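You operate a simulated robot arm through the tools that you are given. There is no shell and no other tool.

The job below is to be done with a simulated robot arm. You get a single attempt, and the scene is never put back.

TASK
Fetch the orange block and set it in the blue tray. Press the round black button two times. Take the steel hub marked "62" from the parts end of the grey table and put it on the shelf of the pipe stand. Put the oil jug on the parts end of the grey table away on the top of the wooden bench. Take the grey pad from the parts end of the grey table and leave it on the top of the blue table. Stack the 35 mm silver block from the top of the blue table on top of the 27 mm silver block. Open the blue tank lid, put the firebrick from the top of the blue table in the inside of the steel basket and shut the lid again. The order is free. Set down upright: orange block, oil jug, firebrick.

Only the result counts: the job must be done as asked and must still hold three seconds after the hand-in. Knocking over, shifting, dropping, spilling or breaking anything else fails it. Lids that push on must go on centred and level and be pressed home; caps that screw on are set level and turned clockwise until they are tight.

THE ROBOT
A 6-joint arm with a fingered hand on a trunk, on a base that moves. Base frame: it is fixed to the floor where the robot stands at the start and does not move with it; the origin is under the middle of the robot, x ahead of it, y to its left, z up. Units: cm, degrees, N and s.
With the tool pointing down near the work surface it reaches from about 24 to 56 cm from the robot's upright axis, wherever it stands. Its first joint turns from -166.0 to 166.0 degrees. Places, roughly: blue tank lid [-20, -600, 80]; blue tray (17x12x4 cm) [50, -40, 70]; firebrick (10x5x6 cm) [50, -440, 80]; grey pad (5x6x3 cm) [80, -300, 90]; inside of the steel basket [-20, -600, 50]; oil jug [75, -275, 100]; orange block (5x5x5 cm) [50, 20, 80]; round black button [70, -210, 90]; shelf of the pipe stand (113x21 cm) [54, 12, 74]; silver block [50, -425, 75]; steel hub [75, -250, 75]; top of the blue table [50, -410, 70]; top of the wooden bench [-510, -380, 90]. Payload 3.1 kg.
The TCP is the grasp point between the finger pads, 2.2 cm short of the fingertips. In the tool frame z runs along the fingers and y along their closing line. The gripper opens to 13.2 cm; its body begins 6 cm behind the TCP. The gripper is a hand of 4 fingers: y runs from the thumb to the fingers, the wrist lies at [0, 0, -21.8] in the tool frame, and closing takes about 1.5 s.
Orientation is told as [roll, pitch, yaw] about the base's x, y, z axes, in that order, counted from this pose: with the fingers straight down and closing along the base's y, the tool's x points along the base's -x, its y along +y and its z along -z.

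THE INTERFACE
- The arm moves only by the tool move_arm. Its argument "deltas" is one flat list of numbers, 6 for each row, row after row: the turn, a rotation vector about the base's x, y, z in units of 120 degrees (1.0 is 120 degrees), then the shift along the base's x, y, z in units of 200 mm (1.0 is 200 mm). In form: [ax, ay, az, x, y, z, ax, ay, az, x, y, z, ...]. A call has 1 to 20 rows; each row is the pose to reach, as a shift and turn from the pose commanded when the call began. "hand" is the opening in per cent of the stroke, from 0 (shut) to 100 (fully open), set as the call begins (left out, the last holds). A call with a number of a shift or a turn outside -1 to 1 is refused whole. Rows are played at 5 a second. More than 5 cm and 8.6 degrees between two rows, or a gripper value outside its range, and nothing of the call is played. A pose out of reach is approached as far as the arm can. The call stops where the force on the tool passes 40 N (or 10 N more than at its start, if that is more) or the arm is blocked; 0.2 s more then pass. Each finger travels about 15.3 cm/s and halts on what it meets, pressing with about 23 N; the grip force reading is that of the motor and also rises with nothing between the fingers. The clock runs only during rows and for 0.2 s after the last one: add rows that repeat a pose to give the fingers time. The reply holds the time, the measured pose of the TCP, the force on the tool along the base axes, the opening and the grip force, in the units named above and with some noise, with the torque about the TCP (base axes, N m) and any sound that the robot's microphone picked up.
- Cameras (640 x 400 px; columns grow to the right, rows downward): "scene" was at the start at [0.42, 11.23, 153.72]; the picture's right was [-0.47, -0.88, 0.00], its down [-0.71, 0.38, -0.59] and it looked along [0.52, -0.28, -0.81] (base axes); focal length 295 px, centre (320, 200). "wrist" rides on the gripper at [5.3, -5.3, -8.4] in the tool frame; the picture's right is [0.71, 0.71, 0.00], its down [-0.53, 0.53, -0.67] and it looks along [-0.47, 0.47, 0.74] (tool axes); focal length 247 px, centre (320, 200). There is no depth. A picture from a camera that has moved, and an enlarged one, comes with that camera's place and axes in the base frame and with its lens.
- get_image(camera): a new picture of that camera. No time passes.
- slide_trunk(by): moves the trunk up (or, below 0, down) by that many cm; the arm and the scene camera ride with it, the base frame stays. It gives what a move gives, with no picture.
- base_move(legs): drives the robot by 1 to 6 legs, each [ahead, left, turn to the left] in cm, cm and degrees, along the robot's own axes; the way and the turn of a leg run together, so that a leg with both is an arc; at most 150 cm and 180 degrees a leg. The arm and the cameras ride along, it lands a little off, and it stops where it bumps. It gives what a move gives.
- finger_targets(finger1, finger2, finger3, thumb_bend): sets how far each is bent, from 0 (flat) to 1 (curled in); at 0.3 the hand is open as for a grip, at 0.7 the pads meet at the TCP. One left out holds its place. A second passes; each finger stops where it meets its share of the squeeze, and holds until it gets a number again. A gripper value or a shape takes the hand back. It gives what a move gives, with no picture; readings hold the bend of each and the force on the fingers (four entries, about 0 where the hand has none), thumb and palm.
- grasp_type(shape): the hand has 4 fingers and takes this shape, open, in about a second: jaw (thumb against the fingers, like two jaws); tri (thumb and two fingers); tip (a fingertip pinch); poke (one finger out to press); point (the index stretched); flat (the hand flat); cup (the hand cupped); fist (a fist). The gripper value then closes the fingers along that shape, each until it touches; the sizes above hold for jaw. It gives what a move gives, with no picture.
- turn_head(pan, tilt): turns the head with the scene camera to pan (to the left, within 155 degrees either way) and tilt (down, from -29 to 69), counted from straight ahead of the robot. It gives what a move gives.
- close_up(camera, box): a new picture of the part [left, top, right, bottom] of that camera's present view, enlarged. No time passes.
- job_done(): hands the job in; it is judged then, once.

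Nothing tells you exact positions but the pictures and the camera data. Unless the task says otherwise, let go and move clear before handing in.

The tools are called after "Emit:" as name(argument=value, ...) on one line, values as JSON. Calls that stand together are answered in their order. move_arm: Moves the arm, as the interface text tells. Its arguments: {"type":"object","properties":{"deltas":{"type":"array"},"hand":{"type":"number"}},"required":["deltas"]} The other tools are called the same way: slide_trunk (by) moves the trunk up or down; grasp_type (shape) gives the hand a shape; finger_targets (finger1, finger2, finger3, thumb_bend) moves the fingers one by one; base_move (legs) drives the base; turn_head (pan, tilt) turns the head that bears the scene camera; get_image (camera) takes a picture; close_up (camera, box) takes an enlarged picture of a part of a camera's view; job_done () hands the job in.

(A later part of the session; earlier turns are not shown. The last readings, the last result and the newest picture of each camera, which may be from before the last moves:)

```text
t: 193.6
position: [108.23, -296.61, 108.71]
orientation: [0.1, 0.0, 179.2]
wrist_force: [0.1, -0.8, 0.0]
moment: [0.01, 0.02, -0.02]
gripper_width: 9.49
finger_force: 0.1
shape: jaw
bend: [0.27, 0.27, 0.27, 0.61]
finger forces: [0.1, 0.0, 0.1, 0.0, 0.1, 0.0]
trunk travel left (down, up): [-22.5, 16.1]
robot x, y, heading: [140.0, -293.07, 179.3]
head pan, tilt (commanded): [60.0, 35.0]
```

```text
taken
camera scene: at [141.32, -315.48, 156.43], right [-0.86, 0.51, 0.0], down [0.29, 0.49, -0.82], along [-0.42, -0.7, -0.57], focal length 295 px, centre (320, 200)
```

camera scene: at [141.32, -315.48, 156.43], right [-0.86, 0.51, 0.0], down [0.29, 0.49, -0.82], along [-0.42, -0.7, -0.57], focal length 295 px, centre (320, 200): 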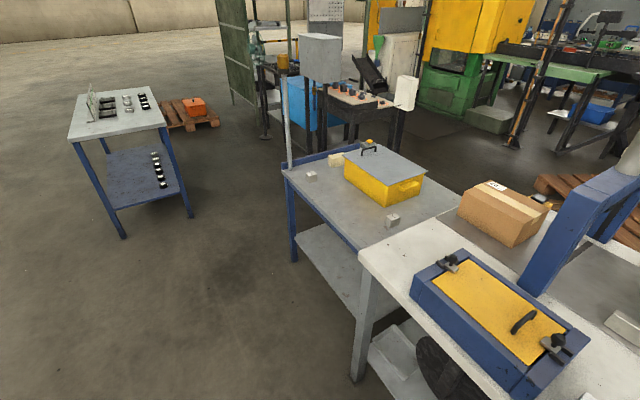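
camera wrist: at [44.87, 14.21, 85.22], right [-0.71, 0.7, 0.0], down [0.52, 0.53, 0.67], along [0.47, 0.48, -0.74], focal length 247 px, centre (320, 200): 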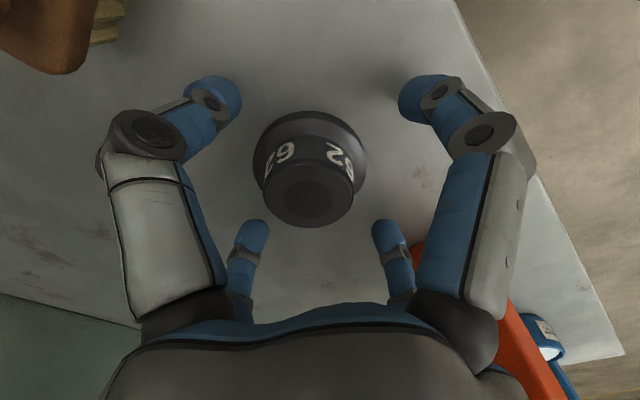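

The pad is near (74.7, -300), between the white switch box and the jug. The blue table adjoining the far end holds two silver cubes, a yellow case and the firebrick. I'll move in for a closer look at the pad.

Emit:
base_move(legs=[[20, 0, 0.7]])

Emit:
move_arm(deltas=[0, 0, 0, -0.15, 0, 0, 0, 0, 0, -0.3, 0, 0, 0, 0, 0, -0.45, 0, 0], hand=72)

Emit:
get_image(camera="wrist")

Emit:
turn_head(pan=5, tilt=55)

Emit:
close_up(camera="scene", box=[240, 120, 440, 245])

```text
t: 195.3
position: [87.75, -296.74, 108.69]
orientation: [-0.1, 0.0, 179.9]
wrist_force: [0.2, 0.7, -0.3]
moment: [-0.02, -0.03, 0.0]
gripper_width: 9.48
finger_force: 0.2
shape: jaw
bend: [0.27, 0.27, 0.27, 0.61]
finger forces: [0.0, 0.1, 0.1, 0.0, 0.0, 0.0]
trunk travel left (down, up): [-22.5, 16.1]
robot x, y, heading: [119.61, -292.84, 180.0]
head pan, tilt (commanded): [60.0, 35.0]
```

```text
t: 196.1
position: [78.65, -296.91, 108.7]
orientation: [0.0, 0.0, 179.9]
wrist_force: [0.3, 0.0, -0.2]
moment: [0.0, 0.0, 0.02]
gripper_width: 9.49
finger_force: 0.2
shape: jaw
bend: [0.27, 0.27, 0.27, 0.61]
finger forces: [0.0, 0.0, 0.0, 0.0, 0.0, 0.0]
trunk travel left (down, up): [-22.5, 16.1]
robot x, y, heading: [120.07, -293.05, 179.9]
head pan, tilt (commanded): [60.0, 35.0]
```

```text
taken
camera wrist: at [84.13, -291.57, 117.15], right [0.71, -0.71, 0.0], down [-0.53, -0.53, 0.67], along [-0.47, -0.47, -0.74], focal length 247 px, centre (320, 200)
```

wrist: 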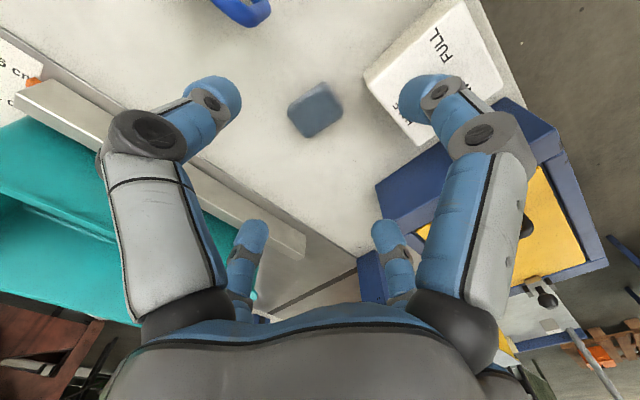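

```text
t: 197.3
position: [78.87, -296.89, 108.79]
orientation: [0.0, 0.0, 179.9]
wrist_force: [0.1, -1.1, -0.4]
moment: [0.03, -0.05, -0.03]
gripper_width: 9.51
finger_force: 0.1
shape: jaw
bend: [0.27, 0.27, 0.27, 0.61]
finger forces: [0.0, 0.0, 0.1, 0.0, 0.0, 0.1]
trunk travel left (down, up): [-22.5, 16.1]
robot x, y, heading: [119.51, -292.56, 180.0]
head pan, tilt (commanded): [5.0, 55.0]
```

```text
3.20 times, centred on (340, 182) of scene
camera zoom: at [118.37, -308.31, 153.61], right [-0.09, 1.0, 0.0], down [0.82, 0.07, -0.57], along [-0.57, -0.05, -0.82], focal length 943 px, centre (256, 256)
```

zoom: 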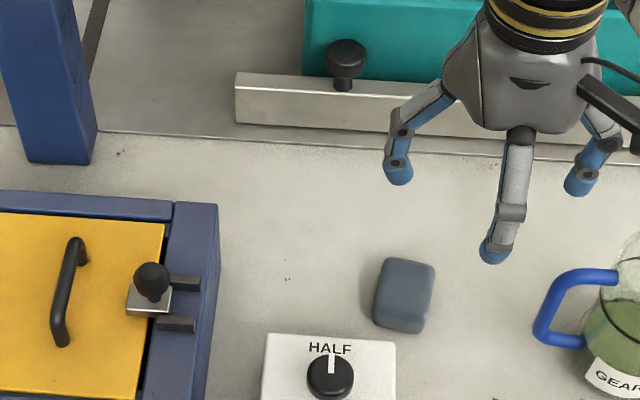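

The pad lies at about (75.4, -299.8), turned about 10°, with the white box only 3 cm from its end. A four-finger grip won't fit, so I'll curl fingers 1 and 3 and pinch it across with thumb and finger 2.

Emit:
grasp_type(shape="jaw")

Emit:
finger_targets(finger1=1, finger2=0.3, finger3=0.3, thumb_bend=0.3)

Emit:
finger_targets(finger3=1, finger2=0.38, thumb_bend=0.38)

Emit:
move_arm(deltas=[0, 0, -0.04, -0.09, -0.08, -0.15, 0, 0, -0.08, -0.17, -0.145, -0.3, 0, 0, -0.08, -0.17, -0.145, -0.5, 0, 0, -0.08, -0.17, -0.145, -0.6, 0, 0, -0.08, -0.17, -0.145, -0.6])

Emit:
get_image(camera="wrist")

Emit:
close_up(camera="scene", box=[240, 120, 440, 245])

```text
t: 198.2
position: [78.77, -296.8, 108.96]
orientation: [0.0, 0.0, 180.0]
wrist_force: [0.3, -0.5, -1.5]
moment: [0.03, 0.01, 0.02]
gripper_width: 13.2
finger_force: 0.0
shape: jaw
bend: [0.3, 0.3, 0.3, 0.3]
finger forces: [0.1, 0.0, 0.1, 0.0, 0.0, 0.0]
trunk travel left (down, up): [-22.5, 16.1]
robot x, y, heading: [119.54, -293.19, 180.1]
head pan, tilt (commanded): [5.0, 55.0]
```

```text
t: 199.2
position: [78.89, -296.78, 108.69]
orientation: [0.0, 0.0, 179.9]
wrist_force: [-0.6, 0.5, 0.4]
moment: [-0.02, 0.0, 0.04]
gripper_width: 7.14
finger_force: 0.0
shape: fingers
bend: [1.0, 0.3, 0.3, 0.3]
finger forces: [0.0, 0.0, 0.1, 0.0, 0.1, 0.0]
trunk travel left (down, up): [-22.5, 16.1]
robot x, y, heading: [119.83, -293.01, 179.8]
head pan, tilt (commanded): [5.0, 55.0]
```

```text
t: 200.2
position: [78.78, -296.81, 108.82]
orientation: [0.0, 0.0, 180.0]
wrist_force: [0.1, -0.3, 0.1]
moment: [0.02, 0.02, -0.02]
gripper_width: 6.54
finger_force: 0.0
shape: fingers
bend: [1.0, 0.38, 0.91, 0.38]
finger forces: [0.0, 0.1, 0.0, 0.1, 0.1, 0.1]
trunk travel left (down, up): [-22.5, 16.1]
robot x, y, heading: [119.89, -292.91, 179.8]
head pan, tilt (commanded): [5.0, 55.0]
```

```text
t: 201.4
position: [75.6, -299.67, 96.66]
orientation: [0.0, 0.0, 170.3]
wrist_force: [-0.4, -0.2, 0.2]
moment: [0.03, -0.02, 0.0]
gripper_width: 6.54
finger_force: 0.0
shape: fingers
bend: [1.0, 0.38, 0.91, 0.38]
finger forces: [0.0, 0.1, 0.0, 0.0, 0.1, 0.0]
trunk travel left (down, up): [-22.5, 16.1]
robot x, y, heading: [119.86, -292.78, 179.7]
head pan, tilt (commanded): [5.0, 55.0]
```

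```text
taken
camera wrist: at [81.81, -295.37, 104.99], right [0.58, -0.82, 0.0], down [-0.61, -0.43, 0.67], along [-0.55, -0.39, -0.74], focal length 247 px, centre (320, 200)
```

wrist: 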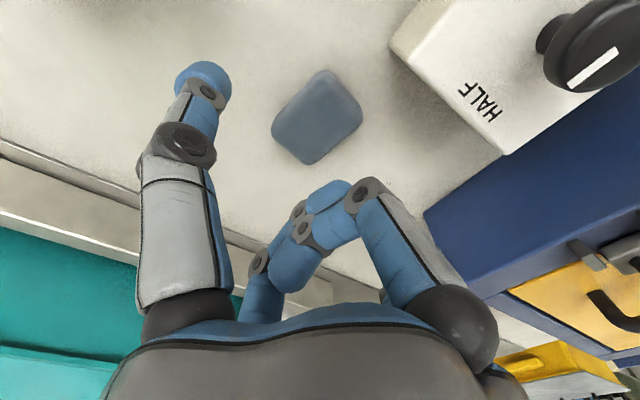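

```text
3.20 times, centred on (340, 182) of scene
camera zoom: at [118.39, -308.3, 153.61], right [-0.09, 1.0, 0.0], down [0.82, 0.07, -0.57], along [-0.57, -0.05, -0.82], focal length 943 px, centre (256, 256)
```

zoom: 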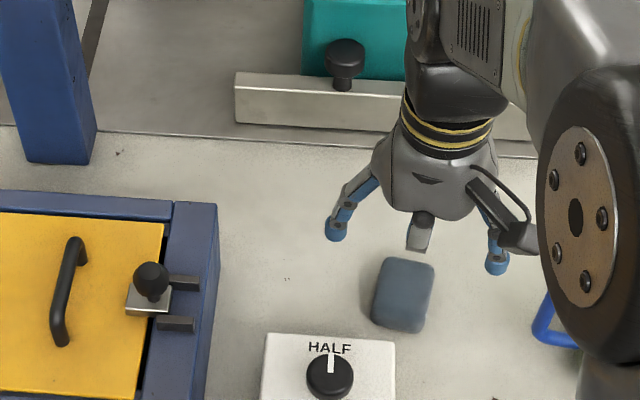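

The pad lies square between thumb and finger 2. Descending.

Emit:
move_arm(deltas=[0, 0, 0, 0, 0.005, -0.1, 0, 0, 0, 0, 0.005, -0.2, 0, 0, 0, 0, 0.005, -0.28, 0, 0, 0, 0, 0.005, -0.33, 0, 0, 0, 0, 0.005, -0.36, 0, 0, 0, 0, 0.005, -0.36])

Emit:
get_image(camera="wrist")

Emit:
close_up(camera="scene", box=[240, 120, 440, 245])

```text
t: 202.8
position: [75.6, -299.64, 89.48]
orientation: [0.0, 0.0, 170.3]
wrist_force: [-1.1, -0.3, -0.1]
moment: [0.02, -0.03, -0.01]
gripper_width: 6.53
finger_force: 0.1
shape: fingers
bend: [1.0, 0.38, 0.91, 0.38]
finger forces: [0.1, 0.1, 0.0, 0.0, 0.1, 0.0]
trunk travel left (down, up): [-22.5, 16.1]
robot x, y, heading: [119.54, -292.69, 180.1]
head pan, tilt (commanded): [5.0, 55.0]
```

```text
taken
camera wrist: at [81.72, -295.29, 97.82], right [0.58, -0.82, 0.0], down [-0.61, -0.43, 0.67], along [-0.55, -0.39, -0.74], focal length 247 px, centre (320, 200)
```

wrist: 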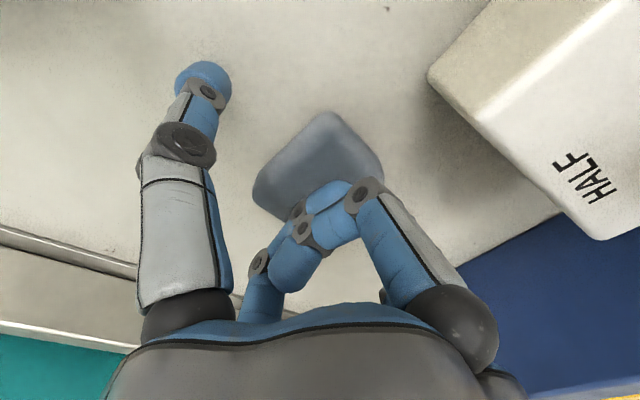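

```text
3.20 times, centred on (340, 182) of scene
camera zoom: at [118.39, -308.31, 153.6], right [-0.09, 1.0, 0.0], down [0.82, 0.07, -0.57], along [-0.57, -0.05, -0.82], focal length 943 px, centre (256, 256)
```

zoom: 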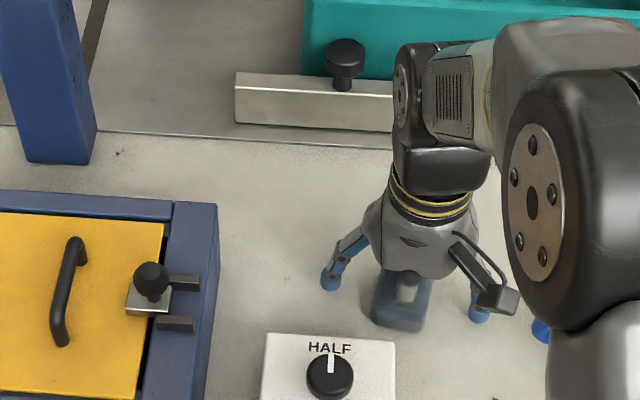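

Aligned. Pinching with thumb and finger 2.

Emit:
finger_targets(finger2=0.8, thumb_bend=0.8)

Emit:
get_image(camera="wrist")

```text
t: 203.8
position: [75.47, -299.61, 89.63]
orientation: [0.0, -0.1, 170.3]
wrist_force: [0.4, 1.0, 3.8]
moment: [-0.1, 0.02, -0.01]
gripper_width: 3.55
finger_force: 12.7
shape: fingers
bend: [1.0, 0.49, 0.91, 0.67]
finger forces: [0.0, 12.7, 0.0, 0.0, 14.1, 0.1]
trunk travel left (down, up): [-22.5, 16.1]
robot x, y, heading: [119.59, -292.88, 179.9]
head pan, tilt (commanded): [5.0, 55.0]
```

```text
taken
camera wrist: at [81.73, -295.28, 97.87], right [0.58, -0.82, 0.0], down [-0.61, -0.43, 0.67], along [-0.55, -0.39, -0.74], focal length 247 px, centre (320, 200)
```

wrist: 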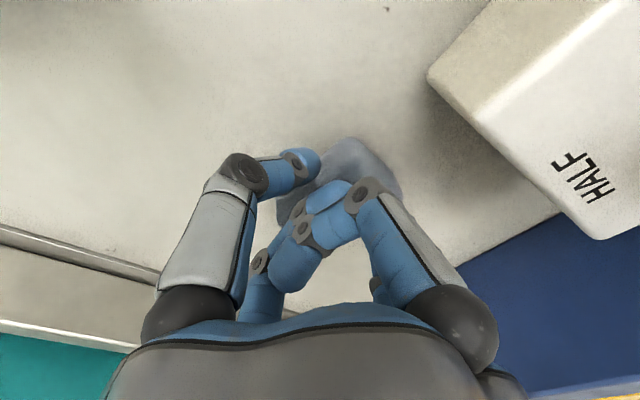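

The pad is gripped at about 13 N. Lifting gently and checking.

Emit:
move_arm(deltas=[0, 0, 0, 0, 0, 0.02, 0, 0, 0, 0, 0, 0.06, 0, 0, 0, 0, 0, 0.15, 0, 0, 0, 0, 0, 0.3, 0, 0, 0, 0, 0, 0.3])

Emit:
get_image(camera="wrist")

Emit:
close_up(camera="scene", box=[240, 120, 440, 245])

```text
t: 205.0
position: [75.56, -299.59, 95.68]
orientation: [0.0, 0.0, 170.4]
wrist_force: [0.1, 0.5, -0.3]
moment: [0.01, 0.0, -0.03]
gripper_width: 3.53
finger_force: 13.2
shape: fingers
bend: [1.0, 0.49, 0.91, 0.67]
finger forces: [0.0, 13.5, 0.0, 0.1, 13.3, 0.1]
trunk travel left (down, up): [-22.5, 16.1]
robot x, y, heading: [119.8, -292.57, 180.0]
head pan, tilt (commanded): [5.0, 55.0]
```

```text
taken
camera wrist: at [81.76, -295.28, 104.02], right [0.58, -0.82, 0.0], down [-0.61, -0.43, 0.67], along [-0.55, -0.39, -0.74], focal length 247 px, centre (320, 200)
```

wrist: 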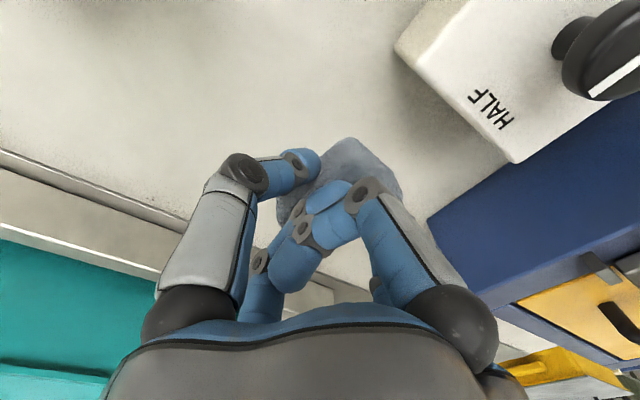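

```text
3.20 times, centred on (340, 182) of scene
camera zoom: at [118.34, -308.31, 153.6], right [-0.09, 1.0, 0.0], down [0.82, 0.07, -0.57], along [-0.57, -0.05, -0.82], focal length 943 px, centre (256, 256)
```

zoom: 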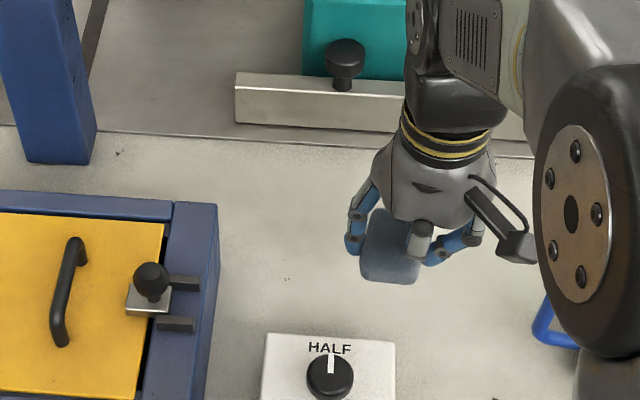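

The pad is held. I'll raise and retract it, then drive along to the blue table.

Emit:
move_arm(deltas=[0, 0, 0, 0, 0, 0.2, 0, 0, 0, 0, 0, 0.4, 0, 0, 0.03, 0.1, 0.03, 0.6, 0, 0, 0.06, 0.3, 0.06, 0.65, 0, 0, 0.08, 0.5, 0.1, 0.65, 0, 0, 0.08, 0.62, 0.12, 0.65])

Emit:
base_move(legs=[[-20, 0, 0], [0, 115, 0]])

Emit:
turn_head(pan=0, tilt=45)

Emit:
get_image(camera="scene")

Emit:
turn_head(pan=40, tilt=25)

Emit:
get_image(camera="scene")

```text
t: 206.4
position: [87.93, -297.06, 108.4]
orientation: [0.0, 0.0, 180.0]
wrist_force: [0.1, -0.6, 0.2]
moment: [-0.01, 0.02, -0.01]
gripper_width: 3.55
finger_force: 13.3
shape: fingers
bend: [1.0, 0.49, 0.91, 0.67]
finger forces: [0.0, 13.3, 0.1, 0.1, 13.4, 0.1]
trunk travel left (down, up): [-22.5, 16.1]
robot x, y, heading: [119.79, -292.73, 180.1]
head pan, tilt (commanded): [5.0, 55.0]
```

```text
t: 213.5
position: [106.42, -412.42, 108.4]
orientation: [0.1, 0.1, 179.5]
wrist_force: [0.5, -0.2, 0.6]
moment: [0.01, -0.03, 0.01]
gripper_width: 3.5
finger_force: 13.6
shape: fingers
bend: [1.0, 0.49, 0.91, 0.67]
finger forces: [0.1, 13.4, 0.0, 0.1, 13.3, 0.1]
trunk travel left (down, up): [-22.5, 16.1]
robot x, y, heading: [138.32, -408.09, 179.4]
head pan, tilt (commanded): [5.0, 55.0]
```

```text
t: 214.2
position: [106.4, -412.35, 108.34]
orientation: [-0.1, 0.0, 179.5]
wrist_force: [-0.1, 0.5, 0.2]
moment: [-0.01, -0.04, -0.01]
gripper_width: 3.56
finger_force: 14.1
shape: fingers
bend: [1.0, 0.49, 0.91, 0.67]
finger forces: [0.0, 13.4, 0.1, 0.0, 13.4, 0.0]
trunk travel left (down, up): [-22.5, 16.1]
robot x, y, heading: [138.45, -408.5, 179.3]
head pan, tilt (commanded): [0.0, 45.0]
```

```text
taken
camera scene: at [136.11, -423.12, 154.94], right [0.01, 1.0, 0.0], down [0.71, -0.01, -0.71], along [-0.71, 0.01, -0.71], focal length 295 px, centre (320, 200)
```

scene: 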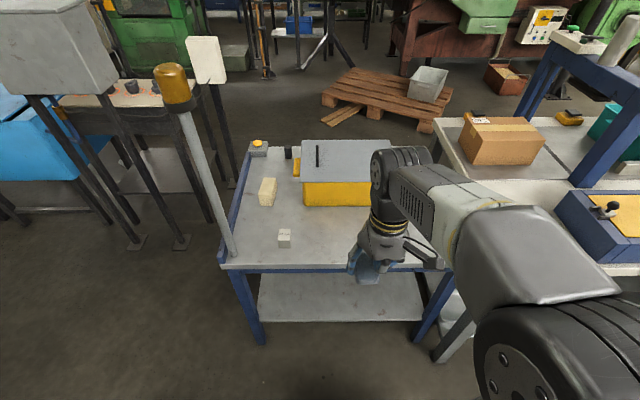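

```text
t: 215.2
position: [106.55, -412.18, 108.51]
orientation: [0.1, 0.1, 179.5]
wrist_force: [-0.3, -0.2, 0.1]
moment: [0.01, -0.01, -0.04]
gripper_width: 3.58
finger_force: 13.2
shape: fingers
bend: [1.0, 0.49, 0.91, 0.67]
finger forces: [0.0, 13.4, 0.0, 0.0, 13.4, 0.0]
trunk travel left (down, up): [-22.5, 16.1]
robot x, y, heading: [138.21, -408.22, 179.4]
head pan, tilt (commanded): [40.0, 25.0]
```

```text
taken
camera scene: at [137.12, -429.05, 158.0], right [-0.63, 0.77, 0.0], down [0.33, 0.27, -0.91], along [-0.7, -0.58, -0.42], focal length 295 px, centre (320, 200)
```

scene: 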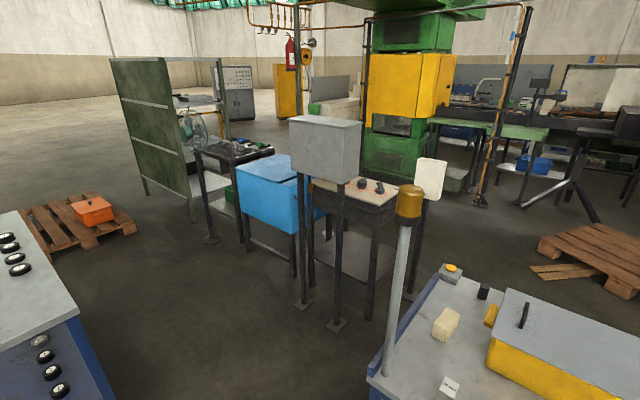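

The blue tank stands to the left beyond the grey cabinet. The blue table holds the firebrick, a silver cube, the yellow case, and the other cube behind my hand. I'll close in and put the pad down in the free front area.

Emit:
base_move(legs=[[29, 0, 0.6]])

Emit:
turn_head(pan=0, tilt=58)

Emit:
get_image(camera="scene")

Emit:
get_image(camera="wrist")

```text
t: 217.2
position: [77.29, -412.56, 108.41]
orientation: [0.0, 0.0, -179.8]
wrist_force: [0.5, -0.8, 0.1]
moment: [0.0, -0.01, 0.04]
gripper_width: 3.55
finger_force: 13.1
shape: fingers
bend: [1.0, 0.49, 0.91, 0.67]
finger forces: [0.0, 13.3, 0.1, 0.1, 13.4, 0.0]
trunk travel left (down, up): [-22.5, 16.1]
robot x, y, heading: [109.39, -408.3, -179.6]
head pan, tilt (commanded): [40.0, 25.0]
```

```text
t: 218.3
position: [77.45, -412.55, 108.56]
orientation: [0.0, 0.0, -179.8]
wrist_force: [0.0, 0.4, 0.3]
moment: [0.02, -0.01, 0.02]
gripper_width: 3.56
finger_force: 13.7
shape: fingers
bend: [1.0, 0.49, 0.91, 0.67]
finger forces: [0.0, 13.4, 0.1, 0.0, 13.5, 0.0]
trunk travel left (down, up): [-22.5, 16.1]
robot x, y, heading: [109.26, -407.84, -180.2]
head pan, tilt (commanded): [0.0, 58.0]
```

```text
taken
camera scene: at [108.43, -423.06, 153.24], right [0.0, 1.0, 0.0], down [0.85, 0.0, -0.53], along [-0.53, 0.0, -0.85], focal length 295 px, centre (320, 200)
```

scene: 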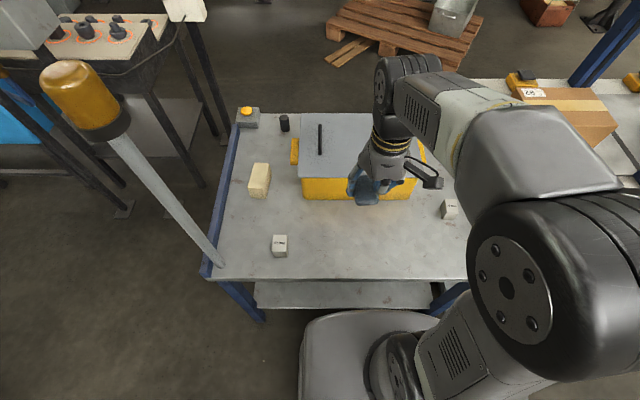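

```text
taken
camera wrist: at [82.82, -407.31, 116.84], right [0.71, -0.7, 0.0], down [-0.52, -0.53, 0.67], along [-0.47, -0.47, -0.74], focal length 247 px, centre (320, 200)
```

wrist: 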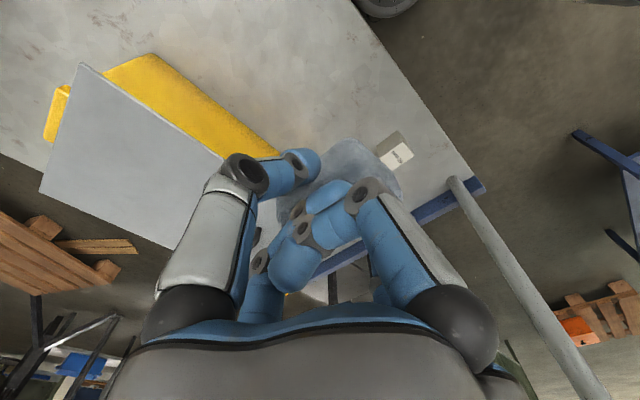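

Emit:
close_up(camera="scene", box=[200, 150, 360, 280])

Emit:
close_up(camera="scene", box=[400, 160, 480, 250])

```text
3.08 times, centred on (280, 215) of scene
camera zoom: at [108.43, -423.06, 153.24], right [0.0, 1.0, 0.0], down [0.85, 0.0, -0.53], along [-0.53, 0.0, -0.85], focal length 907 px, centre (443, 154)
```

zoom: 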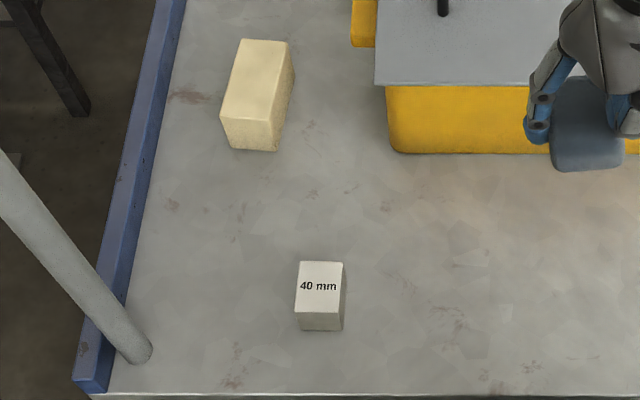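

```text
4.44 times, centred on (440, 205) of scene
camera zoom: at [108.43, -423.06, 153.24], right [0.0, 1.0, 0.0], down [0.85, 0.0, -0.53], along [-0.53, 0.0, -0.85], focal length 1310 px, centre (-213, 178)
```

zoom: 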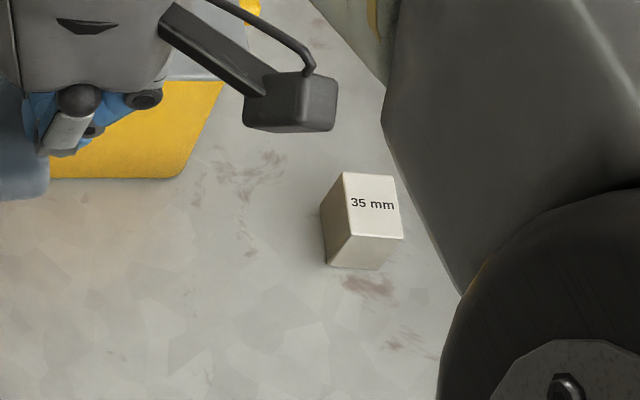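

The left cube is "40 mm" and the right one is "35 mm". The 27 mm one is still to be found. First I'll set the pad down on the free front area at about (68, -413).

Emit:
move_arm(deltas=[0, 0, 0, -0.1, 0, -0.18, 0, 0, 0, -0.2, 0, -0.36, 0, 0, 0, -0.3, 0, -0.54, 0, 0, 0, -0.4, 0, -0.72, 0, 0, 0, -0.45, 0, -0.9, 0, 0, 0, -0.45, 0, -1.0])

Emit:
move_arm(deltas=[0, 0, 0, 0, 0, -0.15, 0, 0, 0, 0, 0, -0.3, 0, 0, 0, 0, 0, -0.42, 0, 0, 0, 0, 0, -0.5, 0, 0, 0, 0, 0, -0.54, 0, 0, 0, 0, 0, -0.54])

Emit:
get_image(camera="wrist")

Emit:
close_up(camera="scene", box=[290, 150, 480, 270])

```text
t: 219.7
position: [68.25, -412.56, 88.07]
orientation: [0.0, -0.1, -179.8]
wrist_force: [-0.1, 0.5, 0.0]
moment: [-0.03, -0.02, 0.02]
gripper_width: 3.52
finger_force: 13.3
shape: fingers
bend: [1.0, 0.49, 0.91, 0.67]
finger forces: [0.0, 13.4, 0.0, 0.1, 13.5, 0.0]
trunk travel left (down, up): [-22.5, 16.1]
robot x, y, heading: [109.39, -408.36, -179.8]
head pan, tilt (commanded): [0.0, 58.0]
```

```text
t: 221.1
position: [68.44, -412.75, 77.54]
orientation: [0.1, -0.1, -179.7]
wrist_force: [-0.1, 0.0, 0.3]
moment: [-0.04, 0.0, -0.02]
gripper_width: 3.51
finger_force: 13.1
shape: fingers
bend: [1.0, 0.49, 0.91, 0.67]
finger forces: [0.1, 13.3, 0.0, 0.0, 13.4, 0.0]
trunk travel left (down, up): [-22.5, 16.1]
robot x, y, heading: [109.25, -407.94, -180.1]
head pan, tilt (commanded): [0.0, 58.0]
```

```text
taken
camera wrist: at [73.88, -407.39, 85.92], right [0.71, -0.7, 0.0], down [-0.52, -0.53, 0.67], along [-0.47, -0.47, -0.74], focal length 247 px, centre (320, 200)
```

wrist: 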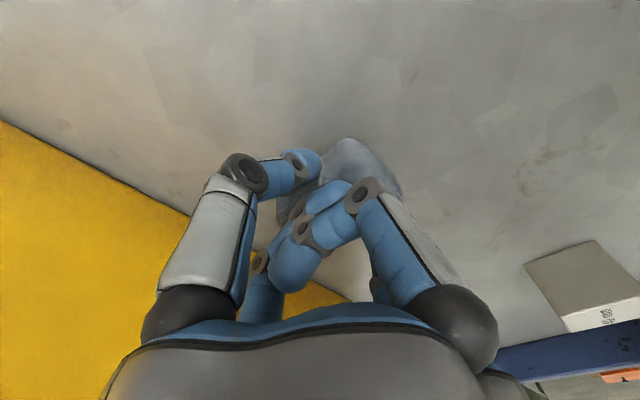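

```text
3.33 times, centred on (385, 210) of scene
camera zoom: at [108.43, -423.05, 153.23], right [0.0, 1.0, 0.0], down [0.85, 0.0, -0.53], along [-0.53, 0.0, -0.85], focal length 983 px, centre (103, 167)
```

zoom: 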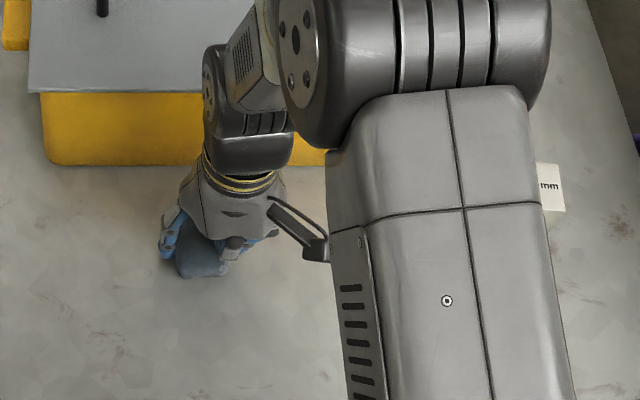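

Emit:
move_arm(deltas=[0, 0, 0, 0, 0, -0.03, 0, 0, 0, 0, 0, -0.06, 0, 0, 0, 0, 0, -0.09, 0, 0, 0, 0, 0, -0.12, 0, 0, 0, 0, 0, -0.12])

Emit:
move_arm(deltas=[0, 0, 0, 0, 0, -0.015, 0, 0, 0, 0, 0, -0.025, 0, 0, 0, 0, 0, -0.025])

Emit:
move_arm(deltas=[0, 0, 0, 0, 0, -0.015, 0, 0, 0, 0, 0, -0.025, 0, 0, 0, 0, 0, -0.025])

```text
t: 221.8
position: [68.44, -412.63, 76.76]
orientation: [0.2, -0.3, -179.7]
wrist_force: [6.2, 5.6, 23.9]
moment: [-0.92, -0.2, 0.23]
gripper_width: 3.56
finger_force: 22.2
shape: fingers
bend: [1.0, 0.48, 0.91, 0.66]
finger forces: [0.1, 27.5, 0.0, 0.0, 16.0, 0.0]
trunk travel left (down, up): [-22.5, 16.1]
robot x, y, heading: [109.19, -408.13, -180.0]
head pan, tilt (commanded): [0.0, 58.0]
stopped in row 3: the force on the tool passed its limit at 44 N (the readings are from after the stop); the commanded pose is now the measured one
```

```text
t: 222.2
position: [68.43, -412.58, 76.84]
orientation: [0.1, -0.6, -179.8]
wrist_force: [8.4, 1.1, 27.0]
moment: [-1.12, -0.29, 0.34]
gripper_width: 3.52
finger_force: 22.8
shape: fingers
bend: [1.0, 0.48, 0.91, 0.67]
finger forces: [0.0, 31.1, 0.0, 0.0, 14.1, 0.0]
trunk travel left (down, up): [-22.5, 16.1]
robot x, y, heading: [109.14, -408.22, -179.7]
head pan, tilt (commanded): [0.0, 58.0]
stopped in row 1: the force on the tool passed its limit at 44 N (the readings are from after the stop); the commanded pose is now the measured one
```

```text
t: 222.5
position: [68.3, -412.56, 77.01]
orientation: [0.1, -0.7, -179.7]
wrist_force: [8.7, 2.5, 25.1]
moment: [-1.08, -0.29, 0.34]
gripper_width: 3.52
finger_force: 22.9
shape: fingers
bend: [1.0, 0.48, 0.91, 0.67]
finger forces: [0.0, 32.0, 0.1, 0.0, 13.5, 0.0]
trunk travel left (down, up): [-22.5, 16.1]
robot x, y, heading: [109.25, -408.37, -180.2]
head pan, tilt (commanded): [0.0, 58.0]
stopped in row 1: the force on the tool passed its limit at 43 N (the readings are from after the stop); the commanded pose is now the measured one
```

The table is touched, so its top is at about z = 73.4. I'll relieve the pressure and open thumb and finger 2.

Emit:
move_arm(deltas=[0, 0.005, 0, 0, 0, 0.01, 0, 0.005, 0, 0, 0, 0.012])

Emit:
finger_targets(finger2=0.33, thumb_bend=0.33)

Emit:
get_image(camera="wrist")

Emit:
close_up(camera="scene", box=[290, 170, 420, 260])

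```text
t: 223.1
position: [68.17, -412.79, 76.96]
orientation: [0.0, -1.2, -179.8]
wrist_force: [3.5, 3.4, 7.3]
moment: [-0.22, -0.09, 0.14]
gripper_width: 3.54
finger_force: 14.7
shape: fingers
bend: [1.0, 0.48, 0.91, 0.67]
finger forces: [0.0, 14.4, 0.0, 0.0, 14.5, 0.1]
trunk travel left (down, up): [-22.5, 16.1]
robot x, y, heading: [109.52, -408.49, -180.2]
head pan, tilt (commanded): [0.0, 58.0]
```

```text
t: 224.1
position: [68.11, -412.78, 77.0]
orientation: [0.1, -1.2, -179.8]
wrist_force: [0.1, 0.4, 0.0]
moment: [-0.01, -0.01, -0.03]
gripper_width: 7.03
finger_force: 0.1
shape: fingers
bend: [1.0, 0.33, 0.91, 0.33]
finger forces: [0.0, 0.0, 0.0, 0.0, 0.1, 0.0]
trunk travel left (down, up): [-22.5, 16.1]
robot x, y, heading: [108.93, -407.94, -179.9]
head pan, tilt (commanded): [0.0, 58.0]
```

```text
taken
camera wrist: at [73.68, -407.42, 85.13], right [0.71, -0.7, -0.01], down [-0.51, -0.53, 0.68], along [-0.49, -0.48, -0.73], focal length 247 px, centre (320, 200)
```

wrist: 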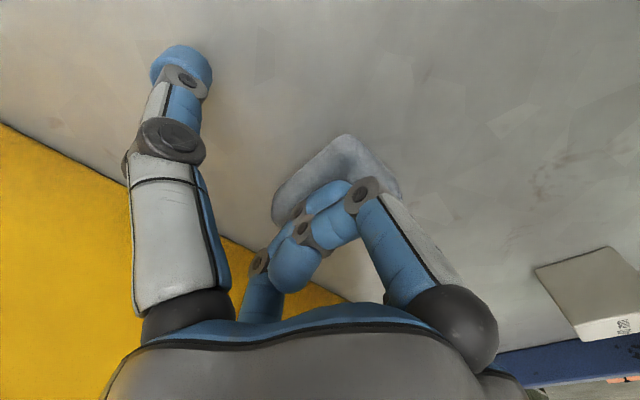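

```text
4.44 times, centred on (355, 215) of scene
camera zoom: at [108.44, -423.04, 153.23], right [0.0, 1.0, 0.0], down [0.85, 0.0, -0.53], along [-0.53, 0.0, -0.85], focal length 1310 px, centre (164, 133)
```

zoom: 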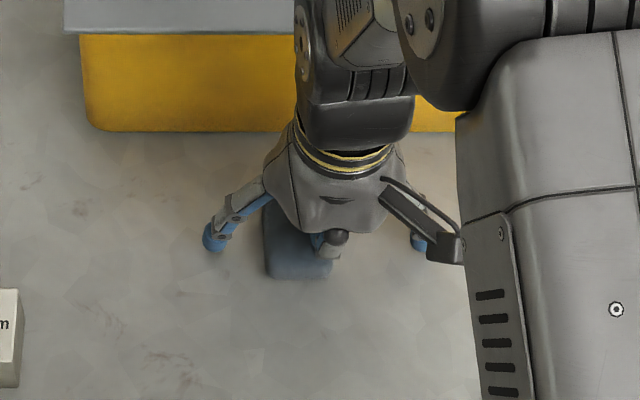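

The pad is released on the blue table. Rising straight up.

Emit:
move_arm(deltas=[0, 0, 0, 0, 0, 0.1, 0, 0.005, 0, 0, 0, 0.25, 0, 0.01, 0, 0, 0, 0.45, 0, 0.01, 0, 0.05, 0, 0.65, 0, 0.01, 0, 0.15, 0, 0.85, 0, 0.01, 0, 0.3, 0, 1.0])

Emit:
grasp_type(shape="jaw")

Emit:
move_arm(deltas=[0, 0, 0, 0.1, 0, 0.1, 0, 0, 0, 0.2, 0, 0.3, 0, 0, 0, 0.25, 0, 0.5])

Emit:
get_image(camera="scene")

Emit:
get_image(camera="wrist")

```text
t: 225.5
position: [74.15, -412.56, 97.08]
orientation: [0.1, -2.4, -179.8]
wrist_force: [-0.5, -1.2, 0.1]
moment: [0.02, 0.01, -0.03]
gripper_width: 7.03
finger_force: 0.1
shape: fingers
bend: [1.0, 0.33, 0.91, 0.33]
finger forces: [0.0, 0.0, 0.0, 0.1, 0.0, 0.1]
trunk travel left (down, up): [-22.5, 16.1]
robot x, y, heading: [109.18, -408.64, -180.2]
head pan, tilt (commanded): [0.0, 58.0]
```

```text
t: 226.4
position: [73.91, -412.6, 96.98]
orientation: [0.0, -2.5, -179.8]
wrist_force: [0.1, -0.1, 0.1]
moment: [0.01, 0.02, 0.0]
gripper_width: 13.2
finger_force: 0.1
shape: jaw
bend: [0.3, 0.3, 0.3, 0.3]
finger forces: [0.0, 0.1, 0.0, 0.0, 0.1, 0.0]
trunk travel left (down, up): [-22.5, 16.1]
robot x, y, heading: [109.41, -408.23, -179.7]
head pan, tilt (commanded): [0.0, 58.0]
```

```text
t: 227.2
position: [79.1, -412.68, 107.13]
orientation: [0.1, -2.4, -179.7]
wrist_force: [0.7, -0.1, -0.4]
moment: [0.02, -0.02, 0.03]
gripper_width: 13.19
finger_force: 0.1
shape: jaw
bend: [0.3, 0.3, 0.3, 0.3]
finger forces: [0.0, 0.0, 0.0, 0.1, 0.0, 0.1]
trunk travel left (down, up): [-22.5, 16.1]
robot x, y, heading: [109.2, -408.28, -179.9]
head pan, tilt (commanded): [0.0, 58.0]
```

```text
taken
camera scene: at [108.53, -423.03, 153.24], right [0.0, 1.0, 0.0], down [0.85, 0.0, -0.53], along [-0.53, 0.0, -0.85], focal length 295 px, centre (320, 200)
```

scene: 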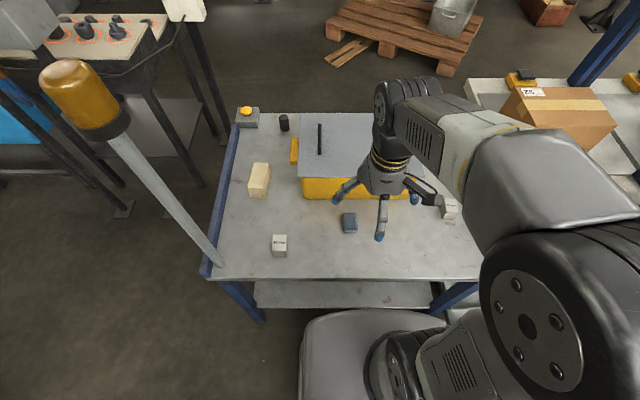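

```text
taken
camera wrist: at [84.79, -407.29, 115.28], right [0.71, -0.7, -0.03], down [-0.5, -0.53, 0.69], along [-0.5, -0.48, -0.72], focal length 247 px, centre (320, 200)
```

wrist: 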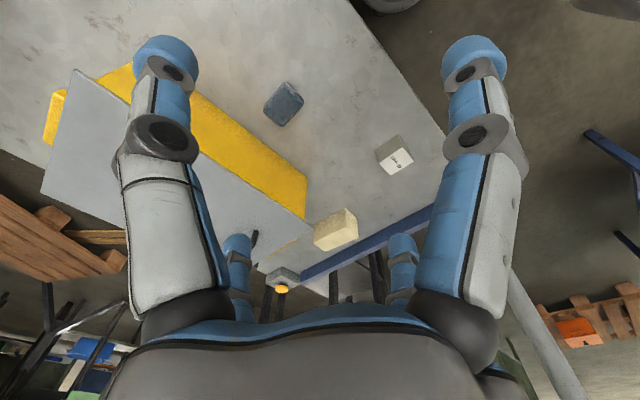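

The pad rests on the blue table. The 27 mm block isn't visible yet, so I'll level the tool, turn it to look straight across the table with the wrist camera, and search.

Emit:
move_arm(deltas=[0, -0.01, 0, 0, 0.05, 0, 0, -0.02, 0, 0, 0.1, 0])

Emit:
move_arm(deltas=[0, 0, -0.0625, 0, 0.1, 0, 0, 0, -0.125, 0, 0.2, 0, 0, 0, -0.1875, 0, 0.3, 0, 0, 0, -0.25, 0, 0.4, 0, 0, 0, -0.3125, 0, 0.5, 0, 0, 0, -0.375, 0, 0.6, 0])

Emit:
get_image(camera="wrist")

Emit:
get_image(camera="scene")

```text
t: 227.8
position: [79.02, -410.59, 107.11]
orientation: [0.1, 0.0, -179.9]
wrist_force: [0.0, -0.7, 0.0]
moment: [0.0, -0.05, 0.0]
gripper_width: 13.2
finger_force: 0.0
shape: jaw
bend: [0.3, 0.3, 0.3, 0.3]
finger forces: [0.0, 0.0, 0.0, 0.0, 0.0, 0.0]
trunk travel left (down, up): [-22.5, 16.1]
robot x, y, heading: [108.97, -408.2, -180.0]
head pan, tilt (commanded): [0.0, 58.0]
```

```text
t: 229.2
position: [79.01, -398.65, 106.92]
orientation: [0.1, 0.0, 135.2]
wrist_force: [-0.2, -1.0, -0.3]
moment: [0.02, -0.03, 0.0]
gripper_width: 13.19
finger_force: 0.0
shape: jaw
bend: [0.3, 0.3, 0.3, 0.3]
finger forces: [0.0, 0.0, 0.1, 0.1, 0.0, 0.1]
trunk travel left (down, up): [-22.5, 16.1]
robot x, y, heading: [109.09, -408.54, -179.8]
head pan, tilt (commanded): [0.0, 58.0]
```

```text
taken
camera wrist: at [86.58, -398.69, 115.34], right [0.0, -1.0, 0.0], down [-0.74, 0.0, 0.67], along [-0.67, 0.0, -0.74], focal length 247 px, centre (320, 200)
```

wrist: 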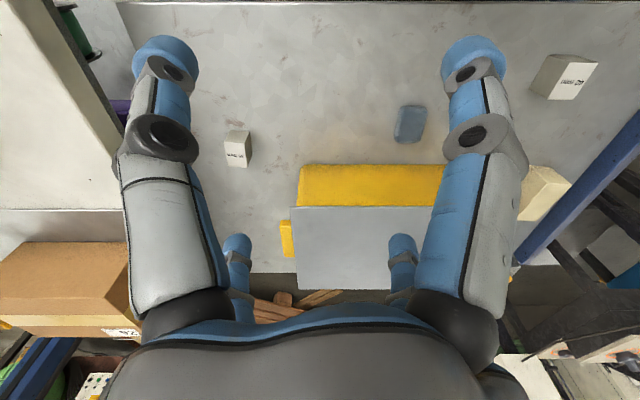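

```text
taken
camera scene: at [108.44, -423.0, 153.24], right [0.0, 1.0, 0.0], down [0.85, 0.0, -0.53], along [-0.53, 0.0, -0.85], focal length 295 px, centre (320, 200)
```

scene: 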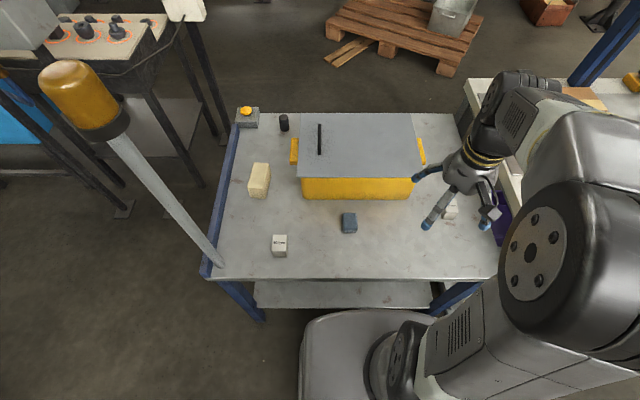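

Only the 40 mm and 35 mm cubes are visible. A strip behind the yellow case is hidden by its lid, so I'll raise the hand and move it over the case to look behind with the wrist camera.

Emit:
move_arm(deltas=[0, 0, 0, -0.1, -0.15, 0.15, 0, 0, 0, -0.2, -0.3, 0.3, 0, 0, 0, -0.35, -0.45, 0.4, 0, 0, 0, -0.55, -0.55, 0.5, 0, 0, 0, -0.75, -0.6, 0.6, 0, 0, 0, -0.95, -0.62, 0.65])

Emit:
move_arm(deltas=[0, 0, 0, -0.15, 0, 0.05, 0, 0, 0, -0.25, 0, 0.1])

Emit:
get_image(camera="wrist")

```text
t: 230.6
position: [61.94, -410.98, 118.78]
orientation: [0.0, 0.0, 135.2]
wrist_force: [1.0, 0.1, 0.5]
moment: [-0.02, 0.01, 0.03]
gripper_width: 13.2
finger_force: 0.1
shape: jaw
bend: [0.3, 0.3, 0.3, 0.3]
finger forces: [0.1, 0.0, 0.0, 0.0, 0.1, 0.0]
out of reach, approached as far as the arm can: row 6
trunk travel left (down, up): [-22.5, 16.1]
robot x, y, heading: [109.73, -408.04, -179.7]
head pan, tilt (commanded): [0.0, 58.0]
```

```text
t: 231.2
position: [61.42, -410.72, 118.09]
orientation: [0.2, 0.0, 135.1]
wrist_force: [-0.5, 0.3, 0.4]
moment: [-0.01, 0.01, 0.0]
gripper_width: 13.2
finger_force: 0.1
shape: jaw
bend: [0.3, 0.3, 0.3, 0.3]
finger forces: [0.1, 0.0, 0.1, 0.0, 0.0, 0.0]
out of reach, approached as far as the arm can: row 1, 2
trunk travel left (down, up): [-22.5, 16.1]
robot x, y, heading: [109.2, -408.47, -179.9]
head pan, tilt (commanded): [0.0, 58.0]
```

```text
taken
camera wrist: at [69.01, -410.84, 126.5], right [0.0, -1.0, 0.0], down [-0.74, 0.0, 0.67], along [-0.67, 0.0, -0.74], focal length 247 px, centre (320, 200)
```

wrist: 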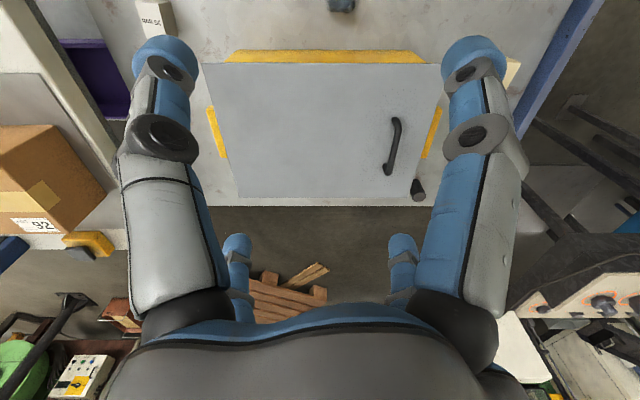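

Emit:
close_up(camera="wrist", box=[200, 150, 520, 330])

Emit:
close_up(camera="scene", box=[200, 90, 340, 210])

Emit:
turn_head(pan=30, tilt=50)

Emit:
get_image(camera="scene")

```text
2.00 times, centred on (360, 240) of wrist
camera zoom: at [69.01, -410.84, 126.5], right [0.0, -1.0, 0.0], down [-0.74, 0.0, 0.67], along [-0.67, 0.0, -0.74], focal length 494 px, centre (240, 120)
```

zoom: 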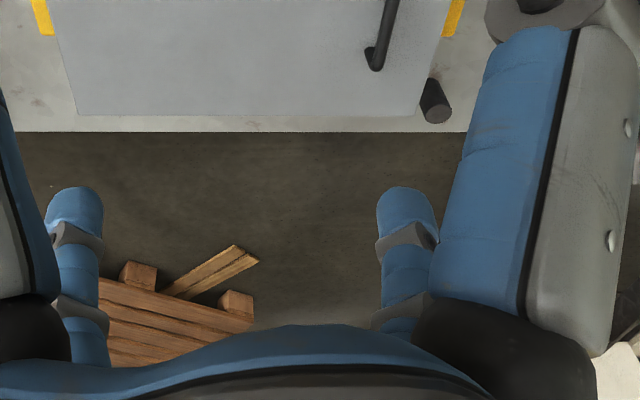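

```text
3.33 times, centred on (270, 150) of scene
camera zoom: at [108.5, -423.04, 153.23], right [0.0, 1.0, 0.0], down [0.85, 0.0, -0.53], along [-0.53, 0.0, -0.85], focal length 983 px, centre (487, 367)
```

zoom: 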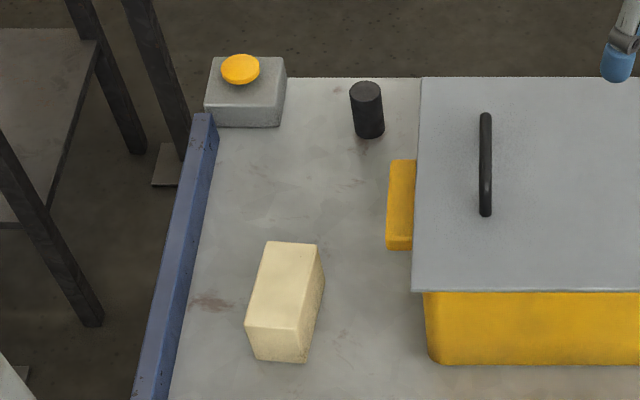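

```text
t: 232.2
position: [61.34, -410.81, 118.18]
orientation: [0.1, 0.0, 135.1]
wrist_force: [-0.6, -0.5, 0.9]
moment: [0.01, -0.01, 0.02]
gripper_width: 13.19
finger_force: 0.0
shape: jaw
bend: [0.3, 0.3, 0.3, 0.3]
finger forces: [0.1, 0.0, 0.0, 0.1, 0.0, 0.0]
trunk travel left (down, up): [-22.5, 16.1]
robot x, y, heading: [109.44, -408.46, -179.8]
head pan, tilt (commanded): [30.0, 50.0]
```

```text
taken
camera scene: at [108.67, -426.88, 154.25], right [-0.5, 0.87, 0.0], down [0.66, 0.38, -0.64], along [-0.56, -0.32, -0.77], focal length 295 px, centre (320, 200)
```

scene: 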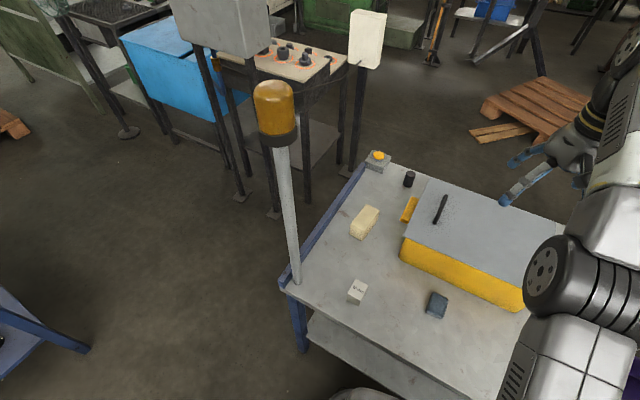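

The 27 mm block is not on the visible part of this table. I'll check the other small table nearby.

Emit:
turn_head(pan=75, tilt=35)

Emit:
get_image(camera="scene")

Emit:
turn_head(pan=110, tilt=35)

Emit:
get_image(camera="scene")

Emit:
turn_head(pan=-45, tilt=45)

Emit:
get_image(camera="scene")

```text
t: 233.3
position: [61.38, -410.83, 118.06]
orientation: [0.1, 0.0, 135.2]
wrist_force: [0.5, 0.0, 0.3]
moment: [0.0, 0.0, 0.0]
gripper_width: 13.18
finger_force: 0.0
shape: jaw
bend: [0.3, 0.3, 0.3, 0.3]
finger forces: [0.0, 0.1, 0.0, 0.0, 0.1, 0.1]
trunk travel left (down, up): [-22.5, 16.1]
robot x, y, heading: [109.32, -408.28, -179.8]
head pan, tilt (commanded): [75.0, 35.0]
```

```text
taken
camera scene: at [113.06, -431.53, 156.43], right [-0.97, 0.26, 0.0], down [0.15, 0.55, -0.82], along [-0.21, -0.79, -0.57], focal length 295 px, centre (320, 200)
```

scene: 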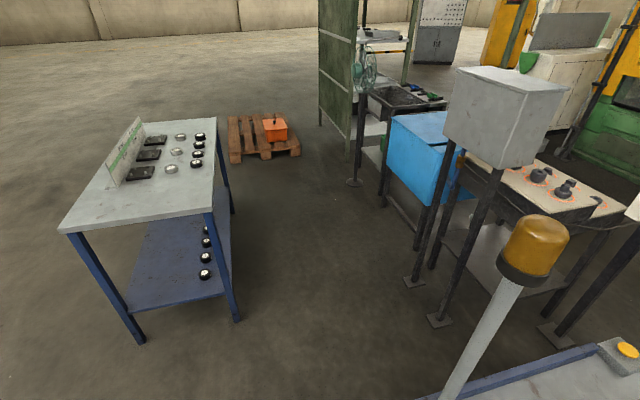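

```text
t: 234.3
position: [61.29, -410.74, 118.13]
orientation: [0.1, 0.1, 135.1]
wrist_force: [0.2, 0.5, -0.4]
moment: [-0.03, -0.01, 0.01]
gripper_width: 13.19
finger_force: 0.0
shape: jaw
bend: [0.3, 0.3, 0.3, 0.3]
finger forces: [0.0, 0.1, 0.1, 0.0, 0.0, 0.0]
trunk travel left (down, up): [-22.5, 16.1]
robot x, y, heading: [109.64, -408.37, -179.9]
head pan, tilt (commanded): [110.0, 35.0]
```

```text
taken
camera scene: at [118.36, -431.29, 156.43], right [-0.94, -0.34, 0.0], down [-0.2, 0.54, -0.82], along [0.28, -0.77, -0.57], focal length 295 px, centre (320, 200)
```

scene: 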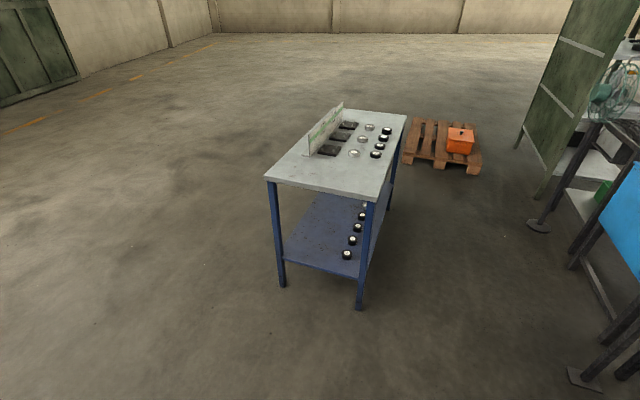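

```text
t: 236.7
position: [61.44, -410.92, 118.2]
orientation: [0.1, 0.0, 135.2]
wrist_force: [0.4, 0.7, 0.4]
moment: [0.01, -0.01, 0.0]
gripper_width: 13.21
finger_force: 0.1
shape: jaw
bend: [0.3, 0.3, 0.3, 0.3]
finger forces: [0.0, 0.0, 0.0, 0.0, 0.0, 0.0]
trunk travel left (down, up): [-22.5, 16.1]
robot x, y, heading: [109.38, -408.39, -179.6]
head pan, tilt (commanded): [-45.0, 45.0]
```

```text
taken
camera scene: at [109.57, -417.28, 154.95], right [0.71, 0.71, 0.0], down [0.5, -0.5, -0.71], along [-0.5, 0.5, -0.71], focal length 295 px, centre (320, 200)
```

scene: 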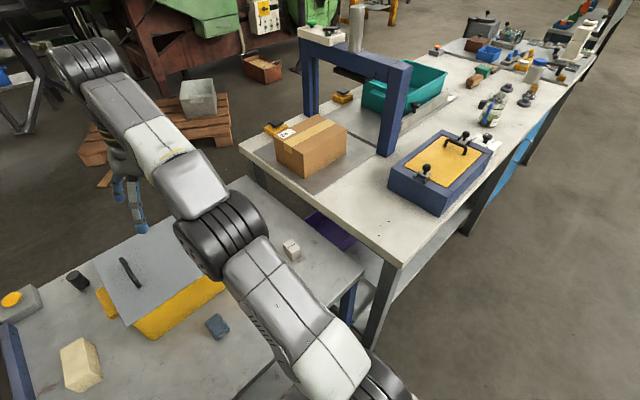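

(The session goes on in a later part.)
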